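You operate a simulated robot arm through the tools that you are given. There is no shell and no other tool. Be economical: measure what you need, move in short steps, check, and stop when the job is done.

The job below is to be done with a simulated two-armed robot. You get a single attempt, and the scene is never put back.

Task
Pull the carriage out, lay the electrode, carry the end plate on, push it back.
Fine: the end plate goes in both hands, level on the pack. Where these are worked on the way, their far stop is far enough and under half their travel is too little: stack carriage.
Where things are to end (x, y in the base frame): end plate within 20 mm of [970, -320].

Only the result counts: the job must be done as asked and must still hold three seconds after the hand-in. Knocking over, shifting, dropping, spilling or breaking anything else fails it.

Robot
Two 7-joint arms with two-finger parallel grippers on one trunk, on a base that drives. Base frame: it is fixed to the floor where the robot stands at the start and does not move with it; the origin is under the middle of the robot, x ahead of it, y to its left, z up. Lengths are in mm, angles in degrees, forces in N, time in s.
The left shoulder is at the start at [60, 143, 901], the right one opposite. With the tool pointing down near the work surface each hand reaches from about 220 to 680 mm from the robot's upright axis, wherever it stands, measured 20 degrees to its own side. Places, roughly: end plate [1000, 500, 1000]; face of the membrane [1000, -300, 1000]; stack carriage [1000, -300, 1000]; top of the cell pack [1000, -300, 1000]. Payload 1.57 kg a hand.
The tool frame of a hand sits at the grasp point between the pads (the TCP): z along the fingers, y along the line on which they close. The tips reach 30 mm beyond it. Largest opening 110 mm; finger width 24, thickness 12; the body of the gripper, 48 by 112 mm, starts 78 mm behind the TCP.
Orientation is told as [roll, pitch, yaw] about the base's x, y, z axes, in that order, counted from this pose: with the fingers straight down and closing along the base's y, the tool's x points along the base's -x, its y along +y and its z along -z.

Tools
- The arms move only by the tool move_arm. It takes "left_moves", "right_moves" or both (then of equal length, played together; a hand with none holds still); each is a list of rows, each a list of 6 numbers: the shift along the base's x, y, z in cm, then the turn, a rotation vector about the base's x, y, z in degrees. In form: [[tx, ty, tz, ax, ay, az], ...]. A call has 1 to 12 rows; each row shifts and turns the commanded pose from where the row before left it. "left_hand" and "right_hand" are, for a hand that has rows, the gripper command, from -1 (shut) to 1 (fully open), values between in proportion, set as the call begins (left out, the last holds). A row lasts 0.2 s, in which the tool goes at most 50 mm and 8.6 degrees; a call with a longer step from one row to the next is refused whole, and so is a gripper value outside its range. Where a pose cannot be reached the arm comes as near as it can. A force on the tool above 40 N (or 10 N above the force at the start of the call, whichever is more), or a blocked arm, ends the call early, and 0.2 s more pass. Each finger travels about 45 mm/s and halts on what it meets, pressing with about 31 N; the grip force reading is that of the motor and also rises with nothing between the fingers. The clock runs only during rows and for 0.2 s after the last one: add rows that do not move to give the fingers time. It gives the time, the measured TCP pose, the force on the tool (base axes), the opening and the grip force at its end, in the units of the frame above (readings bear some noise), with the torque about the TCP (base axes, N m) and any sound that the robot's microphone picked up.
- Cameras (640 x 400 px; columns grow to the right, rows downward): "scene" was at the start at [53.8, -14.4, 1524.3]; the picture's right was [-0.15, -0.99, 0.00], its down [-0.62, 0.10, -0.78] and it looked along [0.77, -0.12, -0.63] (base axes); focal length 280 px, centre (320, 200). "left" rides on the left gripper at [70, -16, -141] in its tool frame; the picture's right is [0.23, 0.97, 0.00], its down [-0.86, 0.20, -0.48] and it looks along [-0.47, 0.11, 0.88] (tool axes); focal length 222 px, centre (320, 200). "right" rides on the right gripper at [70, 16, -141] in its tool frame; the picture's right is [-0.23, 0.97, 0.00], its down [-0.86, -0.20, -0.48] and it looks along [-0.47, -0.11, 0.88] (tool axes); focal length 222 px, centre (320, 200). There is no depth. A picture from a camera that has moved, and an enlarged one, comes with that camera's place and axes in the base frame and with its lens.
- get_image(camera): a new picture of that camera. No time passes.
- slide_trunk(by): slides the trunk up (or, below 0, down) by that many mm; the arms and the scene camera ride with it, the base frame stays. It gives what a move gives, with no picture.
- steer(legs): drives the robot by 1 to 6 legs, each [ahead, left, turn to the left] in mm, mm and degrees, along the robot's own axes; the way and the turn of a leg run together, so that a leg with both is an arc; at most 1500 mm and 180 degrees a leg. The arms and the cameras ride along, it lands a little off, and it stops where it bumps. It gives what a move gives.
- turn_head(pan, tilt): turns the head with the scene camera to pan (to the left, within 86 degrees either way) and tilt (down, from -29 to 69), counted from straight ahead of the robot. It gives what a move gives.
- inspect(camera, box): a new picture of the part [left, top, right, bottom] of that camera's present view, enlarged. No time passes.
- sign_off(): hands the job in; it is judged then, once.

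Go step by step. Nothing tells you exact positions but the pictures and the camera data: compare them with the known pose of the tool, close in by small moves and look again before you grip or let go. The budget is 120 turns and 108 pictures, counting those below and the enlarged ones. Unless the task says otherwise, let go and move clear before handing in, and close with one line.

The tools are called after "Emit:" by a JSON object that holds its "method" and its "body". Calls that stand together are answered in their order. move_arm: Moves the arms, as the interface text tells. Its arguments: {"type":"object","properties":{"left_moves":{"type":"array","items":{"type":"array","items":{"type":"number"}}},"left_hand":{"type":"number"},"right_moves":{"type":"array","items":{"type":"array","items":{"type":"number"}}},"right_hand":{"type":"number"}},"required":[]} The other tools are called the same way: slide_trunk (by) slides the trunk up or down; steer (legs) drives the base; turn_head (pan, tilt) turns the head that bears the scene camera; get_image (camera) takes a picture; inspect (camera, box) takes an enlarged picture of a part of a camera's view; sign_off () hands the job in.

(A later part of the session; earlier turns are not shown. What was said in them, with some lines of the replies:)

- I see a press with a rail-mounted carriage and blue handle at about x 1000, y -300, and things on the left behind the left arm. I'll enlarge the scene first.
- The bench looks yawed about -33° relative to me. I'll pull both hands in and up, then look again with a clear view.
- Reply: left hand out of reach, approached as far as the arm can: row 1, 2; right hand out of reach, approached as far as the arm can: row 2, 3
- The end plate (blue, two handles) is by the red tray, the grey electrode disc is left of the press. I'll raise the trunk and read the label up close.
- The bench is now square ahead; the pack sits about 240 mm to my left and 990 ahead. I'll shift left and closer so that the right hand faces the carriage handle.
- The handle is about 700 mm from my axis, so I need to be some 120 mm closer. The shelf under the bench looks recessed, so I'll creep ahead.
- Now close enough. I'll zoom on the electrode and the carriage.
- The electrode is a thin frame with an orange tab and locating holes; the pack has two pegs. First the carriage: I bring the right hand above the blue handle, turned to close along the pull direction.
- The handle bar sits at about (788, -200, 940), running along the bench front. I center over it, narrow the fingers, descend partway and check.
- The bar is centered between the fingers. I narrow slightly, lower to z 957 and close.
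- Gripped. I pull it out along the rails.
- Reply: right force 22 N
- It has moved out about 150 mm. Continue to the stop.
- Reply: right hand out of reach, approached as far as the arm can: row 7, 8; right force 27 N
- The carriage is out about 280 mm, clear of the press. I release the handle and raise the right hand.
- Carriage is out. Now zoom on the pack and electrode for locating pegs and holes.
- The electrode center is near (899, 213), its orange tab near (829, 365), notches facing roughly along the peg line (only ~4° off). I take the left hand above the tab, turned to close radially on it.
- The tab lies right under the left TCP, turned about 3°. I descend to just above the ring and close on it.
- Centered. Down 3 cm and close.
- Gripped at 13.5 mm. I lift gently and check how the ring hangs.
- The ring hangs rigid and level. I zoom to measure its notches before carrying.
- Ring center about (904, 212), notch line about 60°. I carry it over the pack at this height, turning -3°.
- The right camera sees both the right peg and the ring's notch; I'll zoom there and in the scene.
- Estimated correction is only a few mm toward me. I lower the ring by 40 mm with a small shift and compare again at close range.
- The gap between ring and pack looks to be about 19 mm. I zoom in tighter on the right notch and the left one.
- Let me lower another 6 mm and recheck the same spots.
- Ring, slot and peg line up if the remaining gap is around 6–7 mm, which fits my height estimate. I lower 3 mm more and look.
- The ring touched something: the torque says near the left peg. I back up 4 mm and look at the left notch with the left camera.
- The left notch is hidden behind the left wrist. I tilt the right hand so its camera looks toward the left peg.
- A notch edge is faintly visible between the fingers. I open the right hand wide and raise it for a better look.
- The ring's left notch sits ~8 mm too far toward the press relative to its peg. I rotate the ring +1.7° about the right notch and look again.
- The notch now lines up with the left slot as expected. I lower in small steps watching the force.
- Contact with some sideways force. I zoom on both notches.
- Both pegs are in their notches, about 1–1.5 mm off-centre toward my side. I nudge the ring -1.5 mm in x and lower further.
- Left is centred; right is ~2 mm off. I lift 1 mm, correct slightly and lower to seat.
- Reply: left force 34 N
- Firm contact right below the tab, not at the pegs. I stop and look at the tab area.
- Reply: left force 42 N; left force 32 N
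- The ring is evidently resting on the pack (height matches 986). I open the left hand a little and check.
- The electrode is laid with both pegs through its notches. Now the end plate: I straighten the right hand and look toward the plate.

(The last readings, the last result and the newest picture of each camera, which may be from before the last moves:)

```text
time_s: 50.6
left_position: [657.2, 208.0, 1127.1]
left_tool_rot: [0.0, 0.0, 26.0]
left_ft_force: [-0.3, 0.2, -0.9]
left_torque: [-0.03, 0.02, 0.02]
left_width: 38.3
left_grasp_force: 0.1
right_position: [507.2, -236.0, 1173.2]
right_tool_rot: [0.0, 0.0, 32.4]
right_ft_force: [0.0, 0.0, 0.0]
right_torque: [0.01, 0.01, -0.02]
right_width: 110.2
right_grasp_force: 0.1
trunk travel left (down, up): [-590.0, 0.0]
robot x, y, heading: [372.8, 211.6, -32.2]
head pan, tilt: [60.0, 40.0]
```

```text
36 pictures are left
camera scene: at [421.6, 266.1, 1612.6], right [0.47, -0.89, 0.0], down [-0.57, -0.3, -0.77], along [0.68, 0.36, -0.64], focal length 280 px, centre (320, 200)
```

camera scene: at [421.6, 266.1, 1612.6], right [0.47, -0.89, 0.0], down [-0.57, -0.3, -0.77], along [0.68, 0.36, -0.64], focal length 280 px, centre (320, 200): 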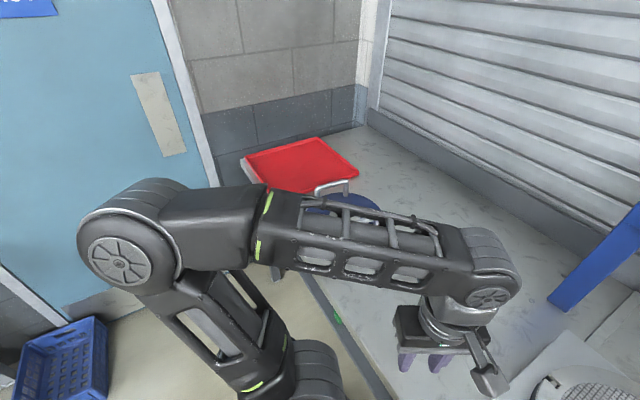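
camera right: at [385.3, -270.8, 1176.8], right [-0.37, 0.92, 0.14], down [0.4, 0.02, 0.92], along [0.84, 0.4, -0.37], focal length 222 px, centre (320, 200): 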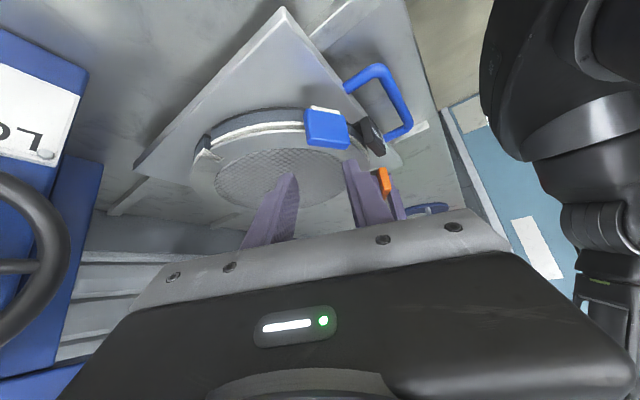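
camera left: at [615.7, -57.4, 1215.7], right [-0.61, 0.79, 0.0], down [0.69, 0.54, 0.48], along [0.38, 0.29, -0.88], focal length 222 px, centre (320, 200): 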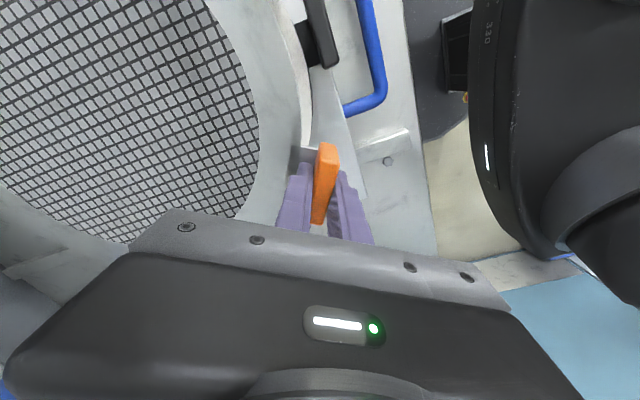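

The left arm hides it. I back off 110 mm and slide left along the bench to face the end plate.

Emit:
{"method": "steer", "body": {"legs": [[-110, 0, 0], [0, 610, 0]]}}

Emit:
{"method": "turn_head", "body": {"pan": 0, "tilt": 45}}

Emit:
{"method": "get_image", "body": {"camera": "scene"}}

```text
time_s: 54.8
left_position: [889.8, 780.0, 1127.7]
left_tool_rot: [-0.1, 0.0, 26.1]
left_ft_force: [1.0, -0.2, 0.1]
left_torque: [0.02, -0.02, 0.04]
left_width: 38.6
left_grasp_force: 0.1
right_position: [739.1, 335.6, 1173.7]
right_tool_rot: [0.1, 0.1, 32.2]
right_ft_force: [0.1, 0.5, 0.2]
right_torque: [-0.03, 0.05, 0.0]
right_width: 110.0
right_grasp_force: 0.1
trunk travel left (down, up): [-590.0, 0.0]
robot x, y, heading: [608.5, 783.9, -32.2]
head pan, tilt: [60.0, 40.0]
```

```text
time_s: 56.1
left_position: [891.1, 778.7, 1126.3]
left_tool_rot: [0.0, 0.0, 26.1]
left_ft_force: [0.4, 0.3, -0.4]
left_torque: [-0.04, 0.03, -0.01]
left_width: 38.6
left_grasp_force: 0.1
right_position: [737.1, 334.8, 1173.0]
right_tool_rot: [0.0, -0.1, 32.3]
right_ft_force: [-0.5, -0.6, -0.3]
right_torque: [0.01, 0.04, -0.01]
right_width: 110.1
right_grasp_force: 0.2
trunk travel left (down, up): [-590.0, 0.0]
robot x, y, heading: [604.1, 786.2, -32.1]
head pan, tilt: [0.0, 45.0]
```

```text
35 pictures are left
camera scene: at [647.3, 755.0, 1605.4], right [-0.53, -0.85, 0.0], down [-0.6, 0.38, -0.71], along [0.6, -0.38, -0.71], focal length 280 px, centre (320, 200)
```

scene: 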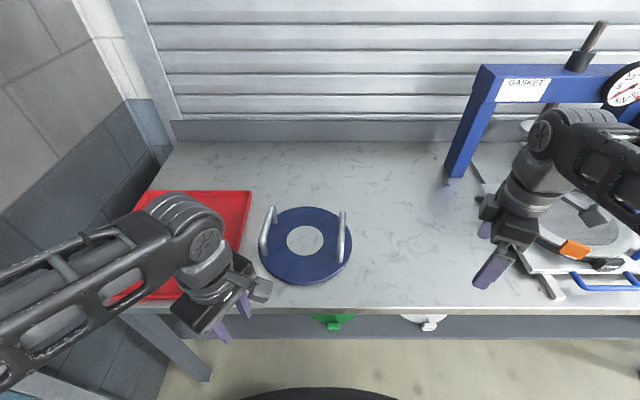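

Good: the plate lies ahead, with handles left and right whose bars run fore-aft. Zoom to measure.

Emit:
{"method": "inspect", "body": {"camera": "scene", "box": [245, 190, 365, 290]}}

```text
4.00 times, centred on (305, 240) of scene
camera zoom: at [647.3, 755.0, 1605.4], right [-0.53, -0.85, 0.0], down [-0.6, 0.38, -0.71], along [0.6, -0.38, -0.71], focal length 1120 px, centre (380, 40)
```

zoom: 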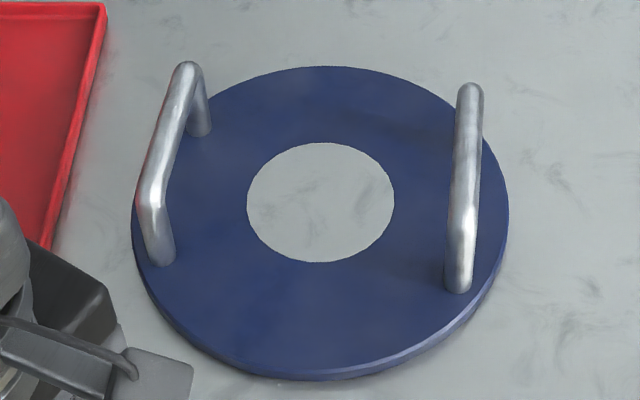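

Plate center ≈ (1094, 528), handle bars at ≈ (1158, 610) and (1031, 445), z ≈ 1000, heading about -39°. I center the robot on it and bring both hands above the handles.

Emit:
{"method": "steer", "body": {"legs": [[0, 42, 0]]}}

Emit:
{"method": "move_arm", "body": {"left_moves": [[2.72, -2.28, -0.4, 0, 0, -7.2], [2.72, -2.28, -0.4, 0, 0, -7.2], [2.72, -2.28, -0.4, 0, 0, -7.2], [2.72, -2.28, -0.4, 0, 0, -7.2], [2.72, -2.28, -0.4, 0, 0, -7.2], [2.72, -2.28, -0.4, 0, 0, -7.2], [2.72, -2.28, -0.4, 0, 0, -7.2], [2.72, -2.28, -0.4, 0, 0, -7.3], [2.72, -2.28, -0.4, 0, 0, -7.3]], "right_moves": [[3.02, 0.82, -0.9, 0, 0, -7.9], [3.02, 0.82, -0.9, 0, 0, -7.9], [3.02, 0.82, -0.9, 0, 0, -7.9], [3.02, 0.82, -0.9, 0, 0, -7.9], [3.02, 0.82, -0.9, 0, 0, -7.9], [3.02, 0.82, -0.9, 0, 0, -7.9], [3.02, 0.82, -0.9, 0, 0, -7.9], [3.02, 0.82, -0.9, 0, 0, -7.9], [3.02, 0.82, -0.9, 0, 0, -7.9]], "left_hand": 0, "right_hand": 0}}

Emit:
{"method": "get_image", "body": {"camera": "left"}}

Emit:
{"method": "get_image", "body": {"camera": "right"}}

```text
time_s: 57.0
left_position: [913.1, 814.8, 1126.8]
left_tool_rot: [0.0, 0.2, 26.1]
left_ft_force: [0.4, 0.9, -0.2]
left_torque: [-0.08, 0.05, -0.02]
left_width: 38.4
left_grasp_force: 0.1
right_position: [761.7, 373.1, 1175.5]
right_tool_rot: [-0.1, 0.0, 32.2]
right_ft_force: [0.0, -0.2, 0.7]
right_torque: [-0.1, 0.06, 0.0]
right_width: 110.1
right_grasp_force: 0.0
trunk travel left (down, up): [-590.0, 0.0]
robot x, y, heading: [627.7, 818.0, -32.2]
head pan, tilt: [0.0, 45.0]
```

```text
time_s: 59.0
left_position: [1158.6, 609.2, 1091.0]
left_tool_rot: [0.0, 0.1, -39.1]
left_ft_force: [1.0, -0.4, 1.0]
left_torque: [0.05, 0.02, 0.01]
left_width: 55.0
left_grasp_force: 0.1
right_position: [1032.9, 441.8, 1091.6]
right_tool_rot: [0.0, 0.1, -38.9]
right_ft_force: [0.6, 0.1, 0.3]
right_torque: [0.01, 0.02, -0.01]
right_width: 54.9
right_grasp_force: 0.1
trunk travel left (down, up): [-590.0, 0.0]
robot x, y, heading: [630.5, 819.4, -32.3]
head pan, tilt: [0.0, 45.0]
```

```text
33 pictures are left
camera left: at [1093.9, 640.3, 1232.6], right [0.44, 0.9, 0.0], down [0.79, -0.38, 0.48], along [0.43, -0.21, -0.88], focal length 222 px, centre (320, 200)
```

left: 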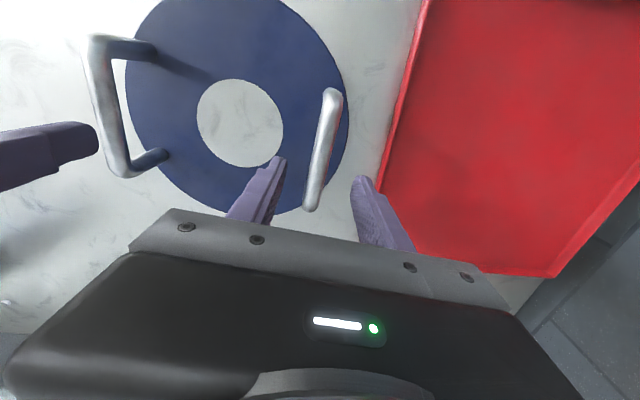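

```text
32 pictures are left
camera right: at [988.7, 499.3, 1232.6], right [0.79, 0.61, 0.0], down [0.54, -0.69, 0.48], along [0.29, -0.38, -0.88], focal length 222 px, centre (320, 200)
```

right: 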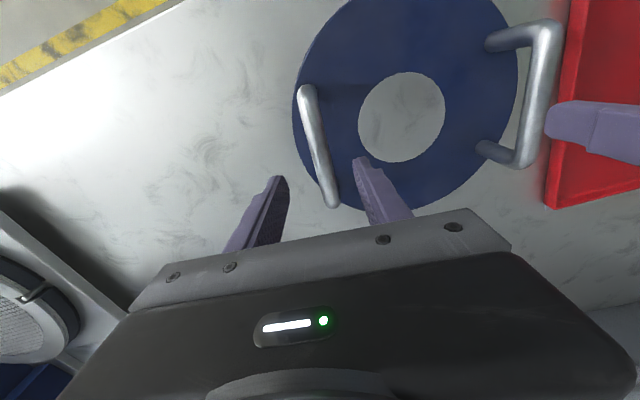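

Both hands are centered over their bars. I descend together to the bars and close.

Emit:
{"method": "move_arm", "body": {"left_moves": [[0, 0, -3, 0, 0, 1.5], [0, 0, -3, 0, 0, 0], [0, 0, -3, 0, 0, 0]], "right_moves": [[0, 0, -3, 0, 0, 0.5], [0, 0.1, -3, 0, 0, 0], [0, 0, -3, 0, 0, 0]]}}

Emit:
{"method": "get_image", "body": {"camera": "left"}}

Emit:
{"method": "get_image", "body": {"camera": "right"}}

```text
time_s: 59.8
left_position: [1157.8, 608.5, 1000.2]
left_tool_rot: [0.0, 0.0, -37.4]
left_ft_force: [-0.7, -0.6, -0.8]
left_torque: [0.02, 0.01, 0.01]
left_width: 54.9
left_grasp_force: 0.1
right_position: [1034.2, 445.0, 1002.3]
right_tool_rot: [0.0, 0.0, -38.4]
right_ft_force: [0.6, -0.4, -1.1]
right_torque: [-0.01, 0.01, 0.02]
right_width: 54.9
right_grasp_force: 0.0
trunk travel left (down, up): [-590.0, 0.0]
robot x, y, heading: [628.0, 816.5, -32.1]
head pan, tilt: [0.0, 45.0]
```

```text
31 pictures are left
camera left: at [1092.4, 638.1, 1142.1], right [0.41, 0.91, 0.0], down [0.8, -0.36, 0.48], along [0.44, -0.2, -0.88], focal length 222 px, centre (320, 200)
```

left: 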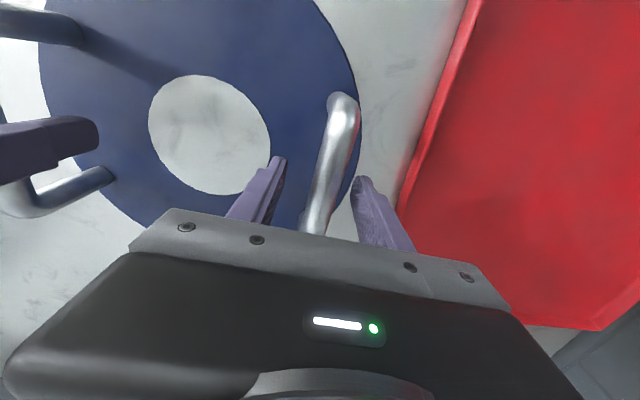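

```text
30 pictures are left
camera right: at [989.6, 500.4, 1144.0], right [0.78, 0.62, 0.0], down [0.55, -0.69, 0.48], along [0.3, -0.37, -0.88], focal length 222 px, centre (320, 200)
```

right: 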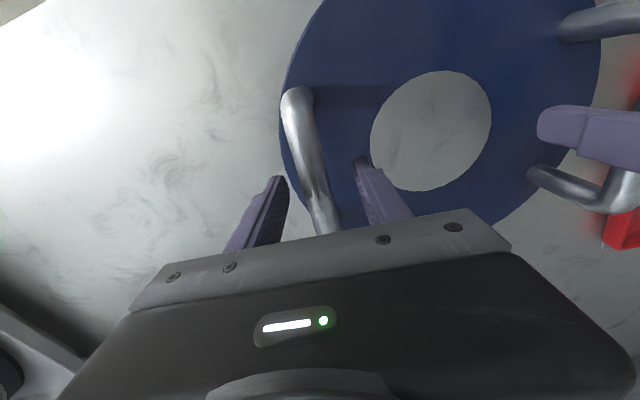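

Emit:
{"method": "move_arm", "body": {"left_moves": [[0, 0, 0, 0, 0, 0], [0, 0, 0, 0, 0, 0], [0, 0, 0, 0, 0, 0], [0, 0, 0, 0, 0, 0], [0, 0, 0, 0, 0, 0]], "right_moves": [[0, 0, 0, 0, 0, 0], [0, 0, 0, 0, 0, 0], [0, 0, 0, 0, 0, 0], [0, 0, 0, 0, 0, 0], [0, 0, 0, 0, 0, 0]], "left_hand": -1, "right_hand": -1}}

Emit:
{"method": "move_arm", "body": {"left_moves": [[0, 0, 0.5, 0, 0, 0], [0, 0, 0.5, 0, 0, 0], [0, 0, 1, 0, 0, 0], [0, 0, 1, 0, 0, 0], [0, 0, 0, 0, 0, 0]], "right_moves": [[0, 0, 0.5, 0, 0, 0], [0, 0, 0.5, 0, 0, 0], [0, 0, 1, 0, 0, 0], [0, 0, 1, 0, 0, 0], [0, 0, 0, 0, 0, 0]]}}

Emit:
{"method": "get_image", "body": {"camera": "scene"}}

```text
time_s: 61.0
left_position: [1158.9, 611.0, 999.7]
left_tool_rot: [0.3, -0.1, -37.4]
left_ft_force: [11.3, 13.5, -0.4]
left_torque: [-0.36, -0.36, -0.7]
left_width: 20.1
left_grasp_force: 31.1
right_position: [1033.4, 443.0, 1003.1]
right_tool_rot: [-0.2, 0.1, -38.4]
right_ft_force: [-8.3, -10.3, 0.1]
right_torque: [-0.08, -0.12, 0.39]
right_width: 19.6
right_grasp_force: 30.6
trunk travel left (down, up): [-590.0, 0.0]
robot x, y, heading: [628.1, 819.1, -32.3]
head pan, tilt: [0.0, 45.0]
```

```text
time_s: 62.2
left_position: [1160.1, 608.9, 1029.2]
left_tool_rot: [0.1, 0.1, -37.3]
left_ft_force: [12.9, 20.5, -12.1]
left_torque: [0.13, 0.25, -0.8]
left_width: 19.8
left_grasp_force: 30.6
right_position: [1033.8, 442.4, 1031.8]
right_tool_rot: [-0.2, 0.1, -38.4]
right_ft_force: [-12.5, -20.3, -11.4]
right_torque: [-0.07, -0.15, 0.36]
right_width: 19.6
right_grasp_force: 31.2
trunk travel left (down, up): [-590.0, 0.0]
robot x, y, heading: [625.8, 819.8, -32.0]
head pan, tilt: [0.0, 45.0]
```

```text
29 pictures are left
camera scene: at [672.1, 789.0, 1605.2], right [-0.53, -0.85, 0.0], down [-0.6, 0.38, -0.71], along [0.6, -0.38, -0.71], focal length 280 px, centre (320, 200)
```

scene: 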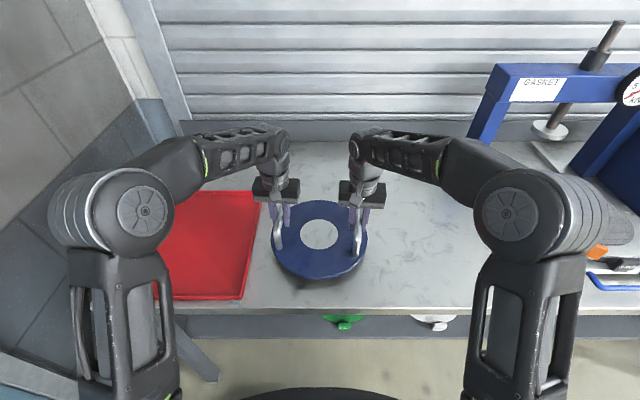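

Lifted level, about 12 N per hand. I relieve the squeeze between the hands, draw in slightly and lift higher.

Emit:
{"method": "move_arm", "body": {"left_moves": [[0.1, 0.17, 1, 0, 0, 0], [0, 0, 2, 0, 0, 0], [-1.7, 1.06, 1, 0, 0, 0], [-1.7, 1.06, 1, 0, 0, 0], [-1.7, 1.06, 1, 0, 0, 0], [0, 0, 1.5, 0, 0, 0], [0, 0, 1.5, 0, 0, 0], [0, 0, 0, 0, 0, 0]], "right_moves": [[-0.1, -0.17, 1, 0, 0, 0], [0, 0, 2, 0, 0, 0], [-1.7, 1.06, 1, 0, 0, 0], [-1.7, 1.06, 1, 0, 0, 0], [-1.7, 1.06, 1, 0, 0, 0], [0, 0, 1.5, 0, 0, 0], [0, 0, 1.5, 0, 0, 0], [0, 0, 0, 0, 0, 0]]}}

```text
time_s: 64.0
left_position: [1108.0, 641.0, 1119.2]
left_tool_rot: [0.0, 0.0, -37.5]
left_ft_force: [5.7, 12.4, -11.3]
left_torque: [0.04, 0.06, -0.74]
left_width: 19.9
left_grasp_force: 30.8
right_position: [981.3, 475.0, 1120.6]
right_tool_rot: [-0.1, 0.3, -38.3]
right_ft_force: [-6.0, -12.2, -12.4]
right_torque: [-0.01, 0.06, 0.18]
right_width: 19.5
right_grasp_force: 31.0
trunk travel left (down, up): [-590.0, 0.0]
robot x, y, heading: [628.2, 817.1, -32.1]
head pan, tilt: [0.0, 45.0]
```

Plate is at z 1120 (bottom ~1040), level. I drive right to bring it in front of the pack.

Emit:
{"method": "steer", "body": {"legs": [[0, -780, 0]]}}

Emit:
{"method": "get_image", "body": {"camera": "scene"}}

```text
time_s: 68.1
left_position: [688.8, -13.5, 1120.5]
left_tool_rot: [0.0, 0.2, -38.3]
left_ft_force: [-0.4, 2.4, -12.3]
left_torque: [0.12, 0.12, -0.7]
left_width: 19.9
left_grasp_force: 31.3
right_position: [559.2, -179.7, 1120.6]
right_tool_rot: [0.1, 0.0, -39.3]
right_ft_force: [1.5, -2.1, -11.2]
right_torque: [-0.01, -0.06, 0.26]
right_width: 19.8
right_grasp_force: 30.5
trunk travel left (down, up): [-590.0, 0.0]
robot x, y, heading: [209.8, 170.6, -32.9]
head pan, tilt: [0.0, 45.0]
```

```text
28 pictures are left
camera scene: at [254.5, 139.1, 1605.2], right [-0.55, -0.84, 0.0], down [-0.59, 0.39, -0.71], along [0.59, -0.39, -0.71], focal length 280 px, centre (320, 200)
```

scene: 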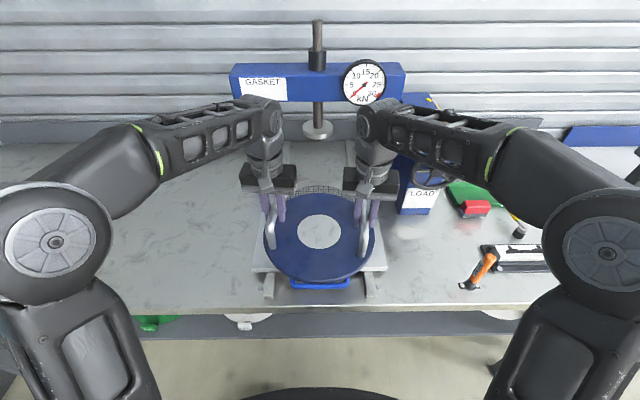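

The plate hangs just in front of the pack, laterally aligned. I drive ahead 100 mm.

Emit:
{"method": "steer", "body": {"legs": [[100, 0, 0]]}}

Emit:
{"method": "get_image", "body": {"camera": "scene"}}

```text
time_s: 69.3
left_position: [771.9, -66.8, 1119.3]
left_tool_rot: [0.0, 0.1, -38.3]
left_ft_force: [-2.5, 0.0, -11.8]
left_torque: [0.02, 0.09, -0.83]
left_width: 19.8
left_grasp_force: 30.3
right_position: [643.5, -233.3, 1119.4]
right_tool_rot: [0.0, 0.2, -39.1]
right_ft_force: [2.3, -1.8, -11.6]
right_torque: [0.01, 0.03, 0.27]
right_width: 19.5
right_grasp_force: 30.9
trunk travel left (down, up): [-590.0, 0.0]
robot x, y, heading: [293.2, 114.4, -33.2]
head pan, tilt: [0.0, 45.0]
```

```text
27 pictures are left
camera scene: at [338.3, 85.2, 1605.2], right [-0.55, -0.84, 0.0], down [-0.59, 0.39, -0.71], along [0.59, -0.39, -0.71], focal length 280 px, centre (320, 200)
```

scene: 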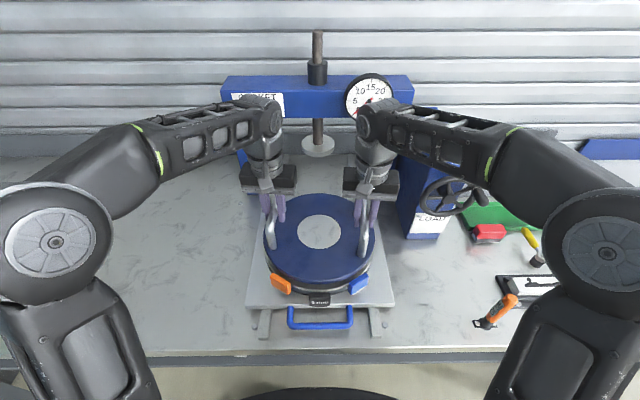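

Plate center is at (708, -150), pack center at about (729, -166). I shift both arms by the difference and lower 3 cm.

Emit:
{"method": "move_arm", "body": {"left_moves": [[1.05, -0.82, 0, 0, 0, 0], [1.05, -0.83, 0, 0, 0, 0], [0, 0, -1, 0, 0, 0], [0, 0, -1, 0, 0, 0], [0, 0, -1, 0, 0, 0], [0, 0, 0, 0, 0, 0]], "right_moves": [[1.05, -0.82, 0, 0, 0, 0], [1.05, -0.83, 0, 0, 0, 0], [0, 0, -1, 0, 0, 0], [0, 0, -1, 0, 0, 0], [0, 0, -1, 0, 0, 0], [0, 0, 0, 0, 0, 0]]}}

Emit:
{"method": "inspect", "body": {"camera": "scene", "box": [235, 170, 405, 340]}}

Emit:
{"method": "get_image", "body": {"camera": "left"}}

Emit:
{"method": "get_image", "body": {"camera": "right"}}

```text
time_s: 70.7
left_position: [793.3, -84.2, 1089.3]
left_tool_rot: [0.0, 0.2, -38.2]
left_ft_force: [3.3, 5.4, -11.6]
left_torque: [0.15, 0.2, -0.7]
left_width: 19.9
left_grasp_force: 31.2
right_position: [663.7, -248.8, 1092.1]
right_tool_rot: [0.0, 0.1, -39.3]
right_ft_force: [-2.7, -5.7, -12.8]
right_torque: [-0.11, -0.08, 0.37]
right_width: 19.7
right_grasp_force: 31.1
trunk travel left (down, up): [-590.0, 0.0]
robot x, y, heading: [291.7, 119.2, -33.0]
head pan, tilt: [0.0, 45.0]
```

```text
2.35 times, centred on (320, 255) of scene
camera zoom: at [337.1, 85.9, 1605.2], right [-0.55, -0.84, 0.0], down [-0.59, 0.39, -0.71], along [0.59, -0.39, -0.71], focal length 659 px, centre (320, 71)
```

zoom: 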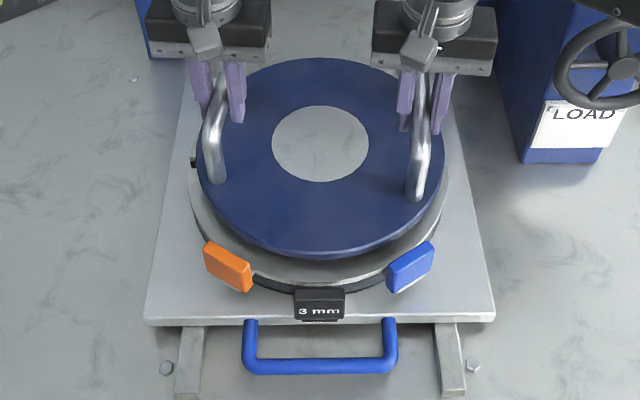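

```text
25 pictures are left
camera left: at [726.9, -54.2, 1231.8], right [0.42, 0.91, 0.0], down [0.8, -0.37, 0.48], along [0.43, -0.2, -0.88], focal length 222 px, centre (320, 200)
```

left: 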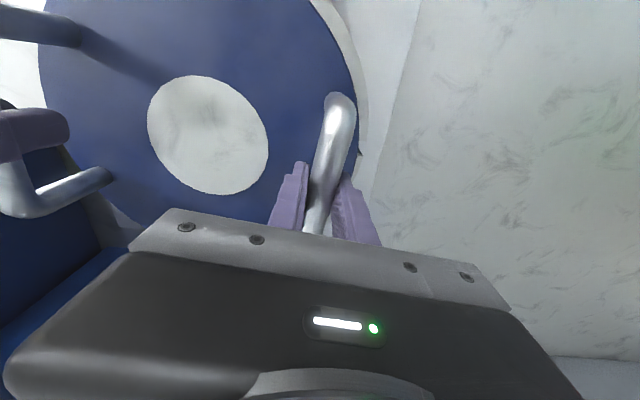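

```text
24 pictures are left
camera right: at [620.3, -192.7, 1232.5], right [0.79, 0.61, 0.0], down [0.54, -0.7, 0.48], along [0.29, -0.38, -0.88], focal length 222 px, centre (320, 200)
```

right: 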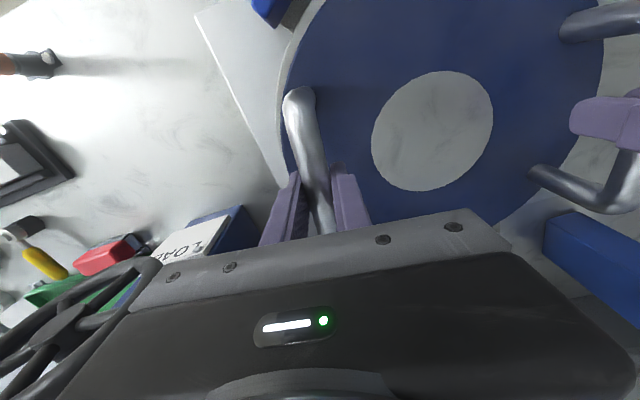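

Well aligned. I lower both hands in small steps until the plate's weight leaves them.

Emit:
{"method": "move_arm", "body": {"left_moves": [[0, 0, -0.8, 0, 0, 0], [0, 0, -0.7, 0, 0, 0], [0, 0, 0, 0, 0, 0]], "right_moves": [[0, 0, -0.8, 0, 0, 0], [0, 0, -0.7, 0, 0, 0], [0, 0, 0, 0, 0, 0]]}}

Emit:
{"method": "move_arm", "body": {"left_moves": [[0, 0, -0.2, 0, 0, 0], [0, 0, -0.2, 0, 0, 0], [0, 0, 0, 0, 0, 0]], "right_moves": [[0, 0, -0.2, 0, 0, 0], [0, 0, -0.2, 0, 0, 0], [0, 0, 0, 0, 0, 0]]}}

```text
time_s: 71.5
left_position: [792.0, -84.3, 1074.9]
left_tool_rot: [0.0, 0.2, -38.3]
left_ft_force: [2.0, 5.2, -12.4]
left_torque: [-0.45, -0.42, -0.78]
left_width: 19.8
left_grasp_force: 31.1
right_position: [663.8, -250.9, 1076.1]
right_tool_rot: [0.0, 0.1, -39.2]
right_ft_force: [-0.9, -6.4, -2.0]
right_torque: [0.2, 0.26, 0.49]
right_width: 19.9
right_grasp_force: 31.1
trunk travel left (down, up): [-590.0, 0.0]
robot x, y, heading: [294.1, 118.1, -33.0]
head pan, tilt: [0.0, 45.0]
```

```text
time_s: 72.3
left_position: [791.0, -82.3, 1073.7]
left_tool_rot: [0.0, -0.1, -38.2]
left_ft_force: [7.9, 6.7, 10.8]
left_torque: [0.67, 0.67, -0.72]
left_width: 19.9
left_grasp_force: 31.2
right_position: [662.7, -248.4, 1075.5]
right_tool_rot: [0.0, -0.3, -39.1]
right_ft_force: [-4.5, -7.7, 30.1]
right_torque: [0.04, 0.08, 0.47]
right_width: 19.8
right_grasp_force: 30.9
trunk travel left (down, up): [-590.0, 0.0]
robot x, y, heading: [295.0, 115.4, -33.2]
head pan, tilt: [0.0, 45.0]
```

Contact on both sides at nearly the same height. Before releasing I check how it sits around the pegs.

Emit:
{"method": "inspect", "body": {"camera": "scene", "box": [265, 205, 380, 310]}}

Emit:
{"method": "inspect", "body": {"camera": "left", "box": [320, 60, 420, 220]}}

Emit:
{"method": "inspect", "body": {"camera": "right", "box": [230, 60, 330, 220]}}

```text
3.81 times, centred on (322, 258) of scene
camera zoom: at [333.5, 89.0, 1606.1], right [-0.55, -0.84, 0.0], down [-0.59, 0.39, -0.71], along [0.59, -0.39, -0.71], focal length 1067 px, centre (310, -19)
```

zoom: 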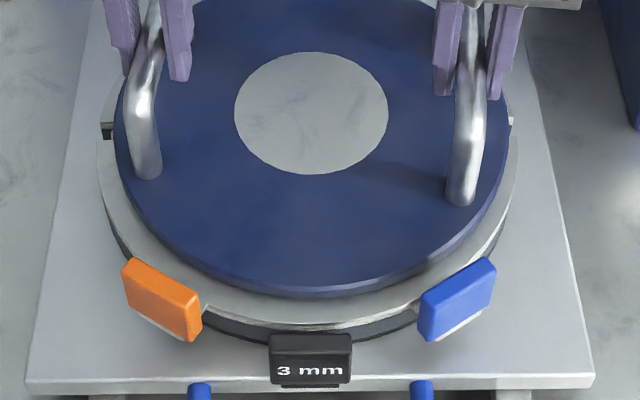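

```text
2.50 times, centred on (370, 140) of left
camera zoom: at [724.7, -52.2, 1216.0], right [0.42, 0.91, 0.0], down [0.79, -0.37, 0.48], along [0.44, -0.2, -0.88], focal length 555 px, centre (195, 350)
```

zoom: 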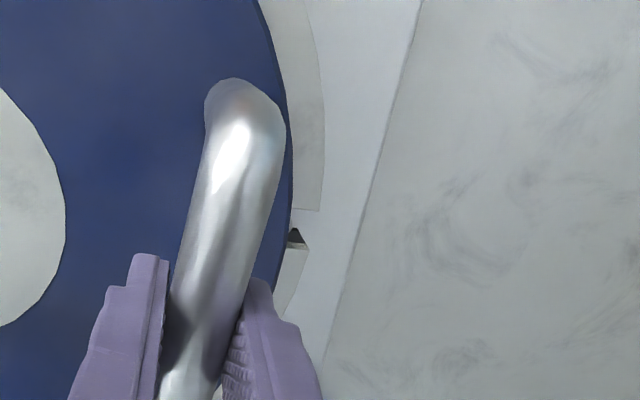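

```text
2.50 times, centred on (280, 140) of right
camera zoom: at [618.0, -191.2, 1216.8], right [0.79, 0.61, 0.0], down [0.53, -0.69, 0.48], along [0.3, -0.38, -0.88], focal length 555 px, centre (420, 350)
```

zoom: 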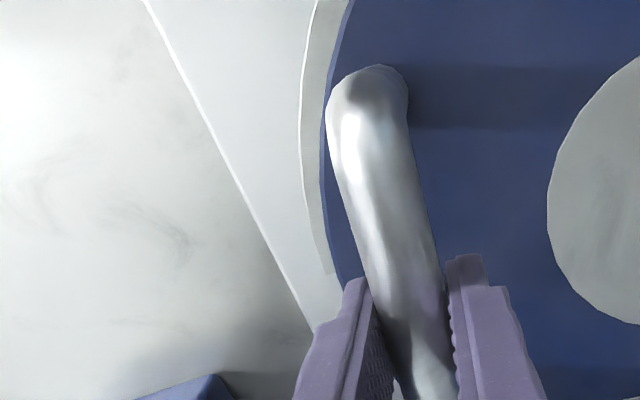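

The plate lies on the pack within a few mm of centre. I unload the downward press, then open both hands slightly.

Emit:
{"method": "move_arm", "body": {"left_moves": [[0, 0, 0.08, 0, 0, 0], [0, 0, 0, 0, 0, 0]], "right_moves": [[0, 0, 0.2, 0, 0, 0], [0, 0, 0, 0, 0, 0]]}}

Emit:
{"method": "move_arm", "body": {"left_moves": [[0, 0, 0, 0, 0, 0], [0, 0, 0, 0, 0, 0], [0, 0, 0, 0, 0, 0], [0, 0, 0, 0, 0, 0]], "right_moves": [[0, 0, 0, 0, 0, 0], [0, 0, 0, 0, 0, 0], [0, 0, 0, 0, 0, 0], [0, 0, 0, 0, 0, 0]], "left_hand": 0, "right_hand": 0}}

Emit:
{"method": "inspect", "body": {"camera": "scene", "box": [250, 180, 390, 320]}}

```text
time_s: 72.9
left_position: [790.3, -81.9, 1072.5]
left_tool_rot: [0.0, -0.2, -38.3]
left_ft_force: [6.4, 11.7, 17.0]
left_torque: [-0.21, -0.1, -0.76]
left_width: 19.7
left_grasp_force: 30.9
right_position: [661.8, -247.8, 1076.0]
right_tool_rot: [0.0, -0.1, -39.2]
right_ft_force: [-2.8, -10.2, 18.7]
right_torque: [-0.39, -0.44, 0.47]
right_width: 19.8
right_grasp_force: 30.7
trunk travel left (down, up): [-590.0, 0.0]
robot x, y, heading: [291.6, 121.3, -33.2]
head pan, tilt: [0.0, 45.0]
```

```text
time_s: 73.9
left_position: [790.8, -83.3, 1072.7]
left_tool_rot: [0.0, 0.1, -38.3]
left_ft_force: [-0.1, 0.0, -0.2]
left_torque: [0.0, 0.01, -0.02]
left_width: 54.9
left_grasp_force: 0.1
right_position: [661.4, -250.0, 1074.6]
right_tool_rot: [0.0, 0.0, -39.1]
right_ft_force: [0.3, 0.2, -0.5]
right_torque: [0.01, 0.03, 0.0]
right_width: 54.8
right_grasp_force: 0.0
trunk travel left (down, up): [-590.0, 0.0]
robot x, y, heading: [293.7, 117.3, -33.1]
head pan, tilt: [0.0, 45.0]
```

```text
2.86 times, centred on (320, 250) of scene
camera zoom: at [335.5, 87.0, 1605.3], right [-0.55, -0.84, 0.0], down [-0.59, 0.39, -0.71], along [0.59, -0.39, -0.71], focal length 800 px, centre (320, 57)
```

zoom: 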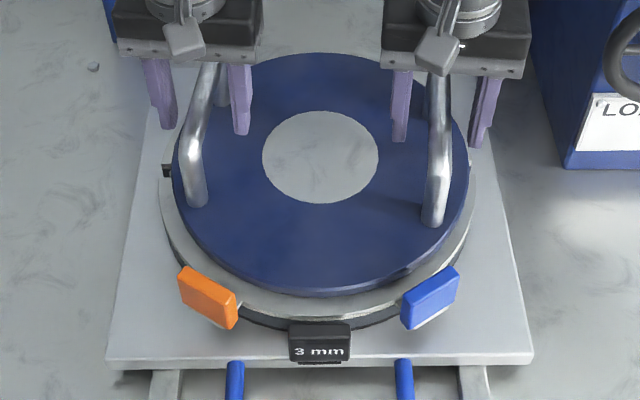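

The plate sits steady. I raise the hands and draw them back along the bars.

Emit:
{"method": "move_arm", "body": {"left_moves": [[0, 0, 2, 0, 0, 0], [0, 0, 2.5, 0, 0, 0], [-1.6, 1.26, 1, 0, 0, 0], [-2.3, 1.9, 1, 0, 0, 0], [-2.3, 1.9, 0, 0, 0, 0], [-2.3, 1.9, 0, 0, 0, 0], [-2.3, 1.9, 0, 0, 0, 0], [-1, 4, 0, 0, 0, 0]], "right_moves": [[0, 0, 2, 0, 0, 0], [0, 0, 2.5, 0, 0, 0], [-1.6, 1.26, 1, 0, 0, 0], [-2.3, 1.9, 1, 0, 0, 0], [-2.3, 1.9, 0, 0, 0, 0], [-2.3, 1.9, 0, 0, 0, 0], [-2.3, 1.9, 0, 0, 0, 0], [0, 0, 0, 0, 0, 0]]}}

Emit:
{"method": "get_image", "body": {"camera": "scene"}}

```text
time_s: 75.7
left_position: [673.7, 47.2, 1138.6]
left_tool_rot: [0.1, 0.0, -38.3]
left_ft_force: [-0.3, 0.5, -1.1]
left_torque: [-0.02, 0.01, 0.02]
left_width: 55.0
left_grasp_force: 0.1
right_position: [556.8, -158.7, 1140.1]
right_tool_rot: [0.0, 0.1, -39.1]
right_ft_force: [0.0, -0.5, 0.8]
right_torque: [-0.02, -0.01, 0.02]
right_width: 54.9
right_grasp_force: 0.0
trunk travel left (down, up): [-590.0, 0.0]
robot x, y, heading: [294.4, 118.8, -33.1]
head pan, tilt: [0.0, 45.0]
```

```text
19 pictures are left
camera scene: at [335.1, 88.8, 1605.4], right [-0.55, -0.84, 0.0], down [-0.59, 0.39, -0.71], along [0.59, -0.39, -0.71], focal length 280 px, centre (320, 200)
```

scene: 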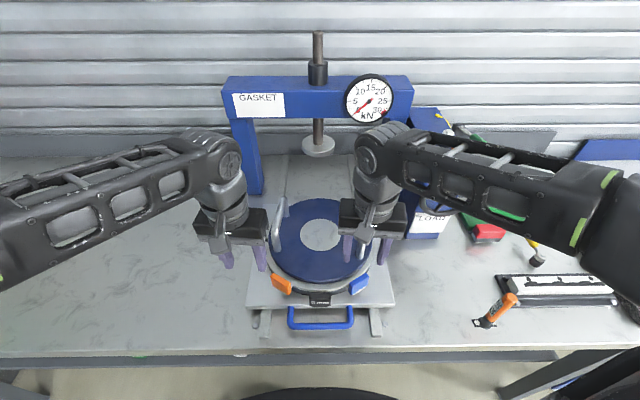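

Plate is on. I bring the right hand back to the carriage handle, turned across it as before, with the left hand moved aside.

Emit:
{"method": "move_arm", "body": {"left_moves": [[0, 2, 0, 0, 0, 0], [0, 2, 0, 0, 0, 0], [0, 2, 0, 0, 0, 0], [0, 2, 0, 0, 0, 0], [0, 2, 0, 0, 0, 0], [0, 2, 0, 0, 0, 0], [0, 2, 0, 0, 0, 0], [0, 0, 0, 0, 0, 0], [0, 0, 0, 0, 0, 0], [0, 0, 0, 0, 0, 0], [0, 0, 0, 0, 0, 0], [0, 0, 0, 0, 0, 0]], "right_moves": [[-2, 0, 0, 0, 0, 8.1], [-2, 0, 0, 0, 0, 8.1], [0, 0, 0, 0, 0, 8.1], [0, 0, 0, 0, 0, 8.1], [0, 0, 0, 0, 0, 8.1], [0, 1, 0, 0, 0, 8.1], [0, 1.5, 0, 0, 0, 8.1], [0.5, 1.5, 0, 0, 0, 8.1], [0.5, 1.5, 0, 0, 0, 8.1], [1, 1.5, -1, 0, 0, 8.1], [1, 2, -1, 0, 0, 8.1], [1, 2, -1, 0, 0, 7.8]], "right_hand": -0.2}}

Emit:
{"method": "get_image", "body": {"camera": "right"}}

```text
time_s: 78.3
left_position: [673.9, 186.1, 1136.1]
left_tool_rot: [0.1, 0.1, -38.3]
left_ft_force: [1.0, -0.4, 0.0]
left_torque: [0.01, -0.01, 0.02]
left_width: 54.9
left_grasp_force: 0.0
right_position: [555.4, -51.2, 1108.8]
right_tool_rot: [0.2, 0.1, 57.9]
right_ft_force: [-0.7, -0.5, 0.1]
right_torque: [0.0, 0.0, -0.03]
right_width: 44.2
right_grasp_force: 0.0
trunk travel left (down, up): [-590.0, 0.0]
robot x, y, heading: [292.0, 117.1, -33.3]
head pan, tilt: [0.0, 45.0]
```

```text
18 pictures are left
camera right: at [503.9, -100.7, 1250.2], right [-0.7, 0.71, 0.0], down [0.62, 0.62, 0.48], along [0.34, 0.34, -0.88], focal length 222 px, centre (320, 200)
```

right: 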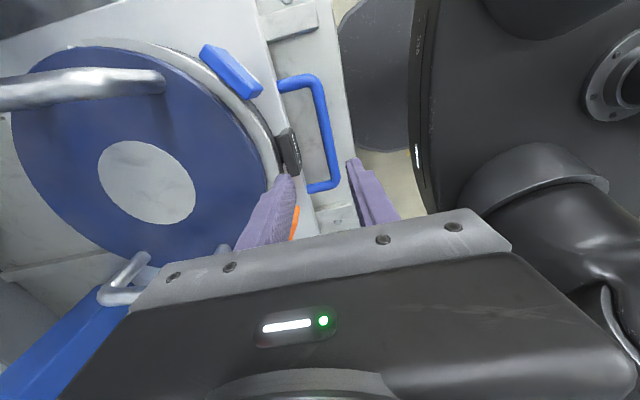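

The bar is about 12 mm nearer to me than the TCP. I back the robot 30 mm for reach, then lower over the bar.

Emit:
{"method": "steer", "body": {"legs": [[-30, 0, 0]]}}

Emit:
{"method": "move_arm", "body": {"right_moves": [[0.9, -0.5, -2.5, 0, 0, 0], [0.8, -0.4, -2.5, 0, 0, 0], [0, 0, -2.5, 0, 0, 0], [0, 0, -2, 0, 0, 0], [0, 0, 0, 0, 0, 0]]}}

Emit:
{"method": "get_image", "body": {"camera": "right"}}

```text
time_s: 79.1
left_position: [647.3, 202.2, 1137.4]
left_tool_rot: [0.1, 0.0, -38.3]
left_ft_force: [-0.6, 0.5, -0.2]
left_torque: [-0.05, -0.06, 0.0]
left_width: 55.3
left_grasp_force: 0.1
right_position: [527.7, -33.3, 1108.2]
right_tool_rot: [-0.1, 0.0, 57.8]
right_ft_force: [0.1, 0.2, 0.1]
right_torque: [-0.04, 0.0, -0.01]
right_width: 44.2
right_grasp_force: 0.0
trunk travel left (down, up): [-590.0, 0.0]
robot x, y, heading: [272.4, 134.4, -33.0]
head pan, tilt: [0.0, 45.0]
```

```text
time_s: 80.3
left_position: [648.8, 201.9, 1138.0]
left_tool_rot: [0.0, 0.2, -38.4]
left_ft_force: [0.9, -0.1, 0.7]
left_torque: [0.0, 0.03, -0.01]
left_width: 54.9
left_grasp_force: 0.1
right_position: [546.3, -43.9, 1012.5]
right_tool_rot: [0.0, 0.0, 57.8]
right_ft_force: [0.5, 0.5, 0.0]
right_torque: [0.01, -0.02, -0.02]
right_width: 44.0
right_grasp_force: 0.1
trunk travel left (down, up): [-590.0, 0.0]
robot x, y, heading: [271.2, 132.7, -33.1]
head pan, tilt: [0.0, 45.0]
```

```text
17 pictures are left
camera right: at [495.4, -94.2, 1154.4], right [-0.7, 0.71, 0.0], down [0.62, 0.62, 0.48], along [0.34, 0.34, -0.88], focal length 222 px, centre (320, 200)
```

right: 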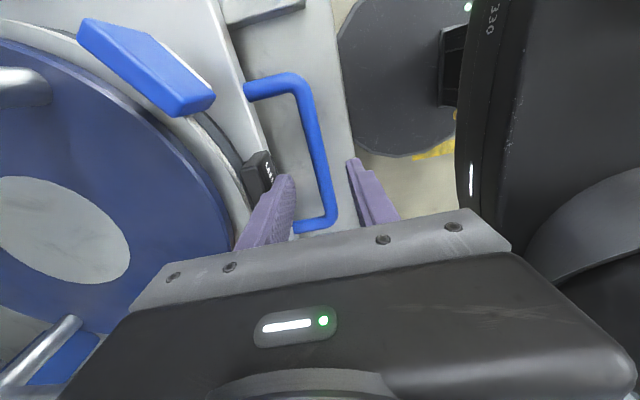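

Centered, same as at the first grip. Lower and close.

Emit:
{"method": "move_arm", "body": {"right_moves": [[0, 0, 0, 0, 0, 0], [0, 0, -2.8, 0, 0, 0], [0, 0, -2.8, 0, 0, 0]], "right_hand": -0.4}}

Emit:
{"method": "move_arm", "body": {"right_moves": [[0, 0, 0, 0, 0, 0], [0, 0, 0, 0, 0, 0], [0, 0, 0, 0, 0, 0], [0, 0, 0, 0, 0, 0]], "right_hand": -1}}

```text
time_s: 81.1
left_position: [649.8, 202.5, 1137.6]
left_tool_rot: [0.0, 0.0, -38.3]
left_ft_force: [0.4, 0.1, 0.0]
left_torque: [-0.01, -0.04, 0.03]
left_width: 55.0
left_grasp_force: 0.0
right_position: [544.8, -43.6, 957.7]
right_tool_rot: [0.0, 0.0, 57.7]
right_ft_force: [0.3, 0.3, 0.8]
right_torque: [0.0, 0.01, 0.0]
right_width: 33.1
right_grasp_force: 0.1
trunk travel left (down, up): [-590.0, 0.0]
robot x, y, heading: [269.4, 131.3, -33.2]
head pan, tilt: [0.0, 45.0]
```

```text
time_s: 82.1
left_position: [650.1, 202.8, 1137.7]
left_tool_rot: [0.0, 0.0, -38.3]
left_ft_force: [0.1, -0.5, 0.8]
left_torque: [0.03, 0.01, 0.0]
left_width: 54.9
left_grasp_force: 0.2
right_position: [545.1, -44.0, 957.0]
right_tool_rot: [-0.1, 0.0, 57.8]
right_ft_force: [2.2, -1.3, -1.9]
right_torque: [0.21, -0.15, 0.59]
right_width: 14.6
right_grasp_force: 30.0
trunk travel left (down, up): [-590.0, 0.0]
robot x, y, heading: [271.6, 132.7, -32.9]
head pan, tilt: [0.0, 45.0]
```

Gripped. I push smoothly in along the rails.

Emit:
{"method": "move_arm", "body": {"right_moves": [[0.34, -0.22, 0, 0, 0, 0], [0.67, -0.43, 0, 0, 0, 0], [1.01, -0.65, 0, 0, 0, 0], [1.26, -0.81, 0, 0, 0, 0], [1.26, -0.81, 0, 0, 0, 0], [1.26, -0.81, 0, 0, 0, 0], [1.26, -0.81, 0, 0, 0, 0], [1.26, -0.81, 0, 0, 0, 0], [1.26, -0.81, 0, 0, 0, 0], [1.01, -0.65, 0, 0, 0, 0], [0.67, -0.43, 0, 0, 0, 0], [0.34, -0.22, 0, 0, 0, 0]]}}

Emit:
{"method": "get_image", "body": {"camera": "scene"}}

```text
time_s: 84.7
left_position: [648.6, 202.4, 1137.0]
left_tool_rot: [0.0, 0.2, -38.3]
left_ft_force: [0.5, 0.8, 0.6]
left_torque: [0.03, 0.01, 0.01]
left_width: 55.1
left_grasp_force: 0.0
right_position: [662.4, -117.8, 957.8]
right_tool_rot: [0.0, 0.0, 57.9]
right_ft_force: [0.3, 2.8, -1.1]
right_torque: [-0.01, 0.01, 0.62]
right_width: 14.8
right_grasp_force: 31.0
trunk travel left (down, up): [-590.0, 0.0]
robot x, y, heading: [270.7, 133.5, -33.0]
head pan, tilt: [0.0, 45.0]
```

```text
16 pictures are left
camera scene: at [310.5, 103.7, 1605.3], right [-0.55, -0.84, 0.0], down [-0.59, 0.39, -0.71], along [0.59, -0.39, -0.71], focal length 280 px, centre (320, 200)
```

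scene: 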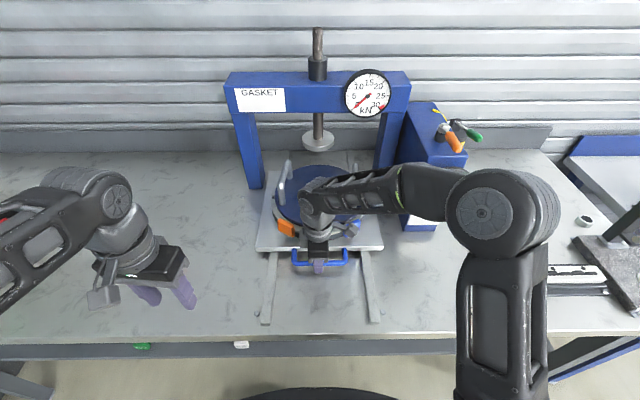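

Halfway, plate riding steady. Continue to near the home position.

Emit:
{"method": "move_arm", "body": {"right_moves": [[0.51, -0.32, 0, 0, 0, 0], [0.85, -0.53, 0, 0, 0, 0], [1.27, -0.8, 0, 0, 0, 0], [1.27, -0.8, 0, 0, 0, 0], [1.27, -0.8, 0, 0, 0, 0], [1.27, -0.8, 0, 0, 0, 0], [1.27, -0.8, 0, 0, 0, 0], [1.27, -0.8, 0, 0, 0, 0], [1.27, -0.8, 0, 0, 0, 0], [1.0, -0.64, 0, 0, 0, 0], [0.76, -0.48, 0, 0, 0, 0], [0.42, -0.27, 0, 0, 0, 0]]}}

Emit:
{"method": "get_image", "body": {"camera": "scene"}}

```text
time_s: 87.3
left_position: [649.9, 203.1, 1137.2]
left_tool_rot: [0.0, 0.1, -38.3]
left_ft_force: [0.3, -0.4, -0.4]
left_torque: [0.01, -0.01, -0.01]
left_width: 54.9
left_grasp_force: 0.1
right_position: [788.2, -197.3, 956.6]
right_tool_rot: [0.0, 0.0, 57.8]
right_ft_force: [0.9, 3.2, -5.6]
right_torque: [0.02, 0.0, 0.66]
right_width: 14.7
right_grasp_force: 31.0
trunk travel left (down, up): [-590.0, 0.0]
robot x, y, heading: [270.6, 133.9, -33.1]
head pan, tilt: [0.0, 45.0]
```

```text
15 pictures are left
camera scene: at [311.2, 103.6, 1605.3], right [-0.55, -0.84, 0.0], down [-0.59, 0.39, -0.71], along [0.59, -0.39, -0.71], focal length 280 px, centre (320, 200)
```

scene: 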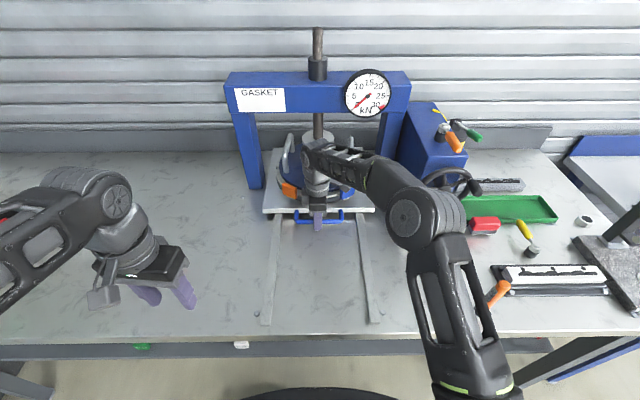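

Nearly home. A last small push to the original place, feeling for the stop.

Emit:
{"method": "move_arm", "body": {"right_moves": [[0.13, -0.12, 0, 0, 0, 0], [0.13, -0.12, 0, 0, 0, 0], [0.1, -0.07, 0, 0, 0, 0], [0, 0, 0, 0, 0, 0]]}}

```text
time_s: 88.3
left_position: [648.8, 202.7, 1137.2]
left_tool_rot: [0.0, 0.0, -38.3]
left_ft_force: [-0.2, 0.3, 0.3]
left_torque: [0.03, -0.02, -0.02]
left_width: 54.8
left_grasp_force: 0.0
right_position: [791.8, -198.3, 957.7]
right_tool_rot: [0.1, 0.1, 57.9]
right_ft_force: [-2.1, 9.6, -4.0]
right_torque: [0.0, 0.12, 0.6]
right_width: 14.7
right_grasp_force: 30.4
trunk travel left (down, up): [-590.0, 0.0]
robot x, y, heading: [268.0, 132.1, -32.9]
head pan, tilt: [0.0, 45.0]
```

It's back at its original place with the stop felt. I release, raise the hand clear and check the result.

Emit:
{"method": "move_arm", "body": {"right_moves": [[0, 0, 0, 0, 0, 0], [0, 0, 0, 0, 0, 0], [0, 0, 0, 0, 0, 0]], "right_hand": -0.4}}

Emit:
{"method": "move_arm", "body": {"right_moves": [[0, 0, 2.5, 0, 0, 0], [0, 0, 3, 0, 0, 0], [0, 0, 3, 0, 0, 0], [-2.5, 1.6, 2.5, 0, 0, 0], [-3, 1.9, 0, 0, 0, 0], [-3, 1.9, 0, 0, 0, 0], [-3.5, -2, 0, 0, 0, 0], [-3.5, -3, 0, 0, 0, 0], [-3.5, -3, 0, 0, 0, 0]]}}

Emit:
{"method": "get_image", "body": {"camera": "scene"}}

Emit:
{"method": "inspect", "body": {"camera": "scene", "box": [250, 110, 390, 230]}}

```text
time_s: 89.1
left_position: [648.5, 202.5, 1136.6]
left_tool_rot: [0.0, 0.1, -38.3]
left_ft_force: [-0.4, -0.5, 0.4]
left_torque: [0.0, -0.02, -0.03]
left_width: 55.1
left_grasp_force: 0.1
right_position: [789.8, -200.1, 957.3]
right_tool_rot: [0.0, 0.0, 57.8]
right_ft_force: [-0.1, -0.1, 0.4]
right_torque: [0.01, -0.01, -0.03]
right_width: 32.8
right_grasp_force: 0.0
trunk travel left (down, up): [-590.0, 0.0]
robot x, y, heading: [268.4, 132.6, -33.2]
head pan, tilt: [0.0, 45.0]
```

```text
time_s: 91.1
left_position: [647.8, 201.0, 1138.8]
left_tool_rot: [0.1, 0.0, -38.2]
left_ft_force: [0.0, -0.3, 0.0]
left_torque: [0.03, -0.06, 0.02]
left_width: 55.1
left_grasp_force: 0.0
right_position: [599.6, -226.1, 1068.6]
right_tool_rot: [0.0, 0.0, 57.8]
right_ft_force: [0.6, -0.1, -0.2]
right_torque: [0.04, -0.01, -0.02]
right_width: 33.0
right_grasp_force: 0.1
trunk travel left (down, up): [-590.0, 0.0]
robot x, y, heading: [268.7, 130.7, -33.2]
head pan, tilt: [0.0, 45.0]
```

```text
14 pictures are left
camera scene: at [309.3, 102.6, 1605.4], right [-0.55, -0.84, 0.0], down [-0.59, 0.39, -0.71], along [0.59, -0.39, -0.71], focal length 280 px, centre (320, 200)
```

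scene: 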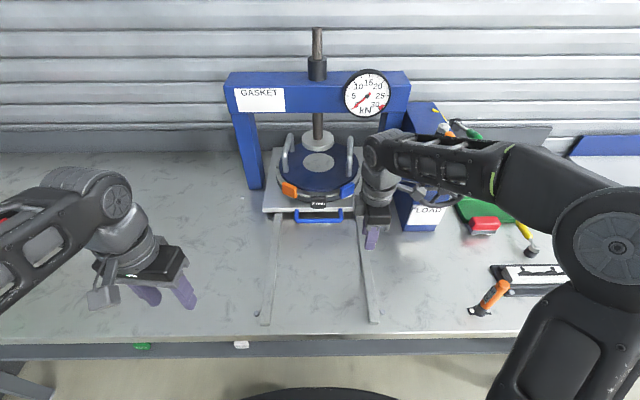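

```text
3.33 times, centred on (320, 170) of scene
camera zoom: at [309.3, 102.6, 1605.4], right [-0.55, -0.84, 0.0], down [-0.59, 0.39, -0.71], along [0.59, -0.39, -0.71], focal length 933 px, centre (320, 300)
```

zoom: 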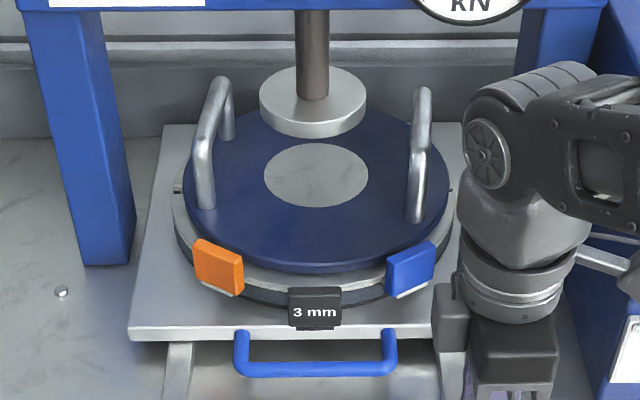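

The carriage is home, with the electrode and end plate level on the pack. The plate center reads about (965, -322), and both hands are clear, so I hand in.

Emit:
{"method": "sign_off", "body": {}}

```text
The job is handed in.
```

I pulled the carriage out, laid the electrode on the pegs and set the end plate on with both hands, about 5 mm from [970, -320] by camera. I then pushed the carriage back to its original position and handed the job in.
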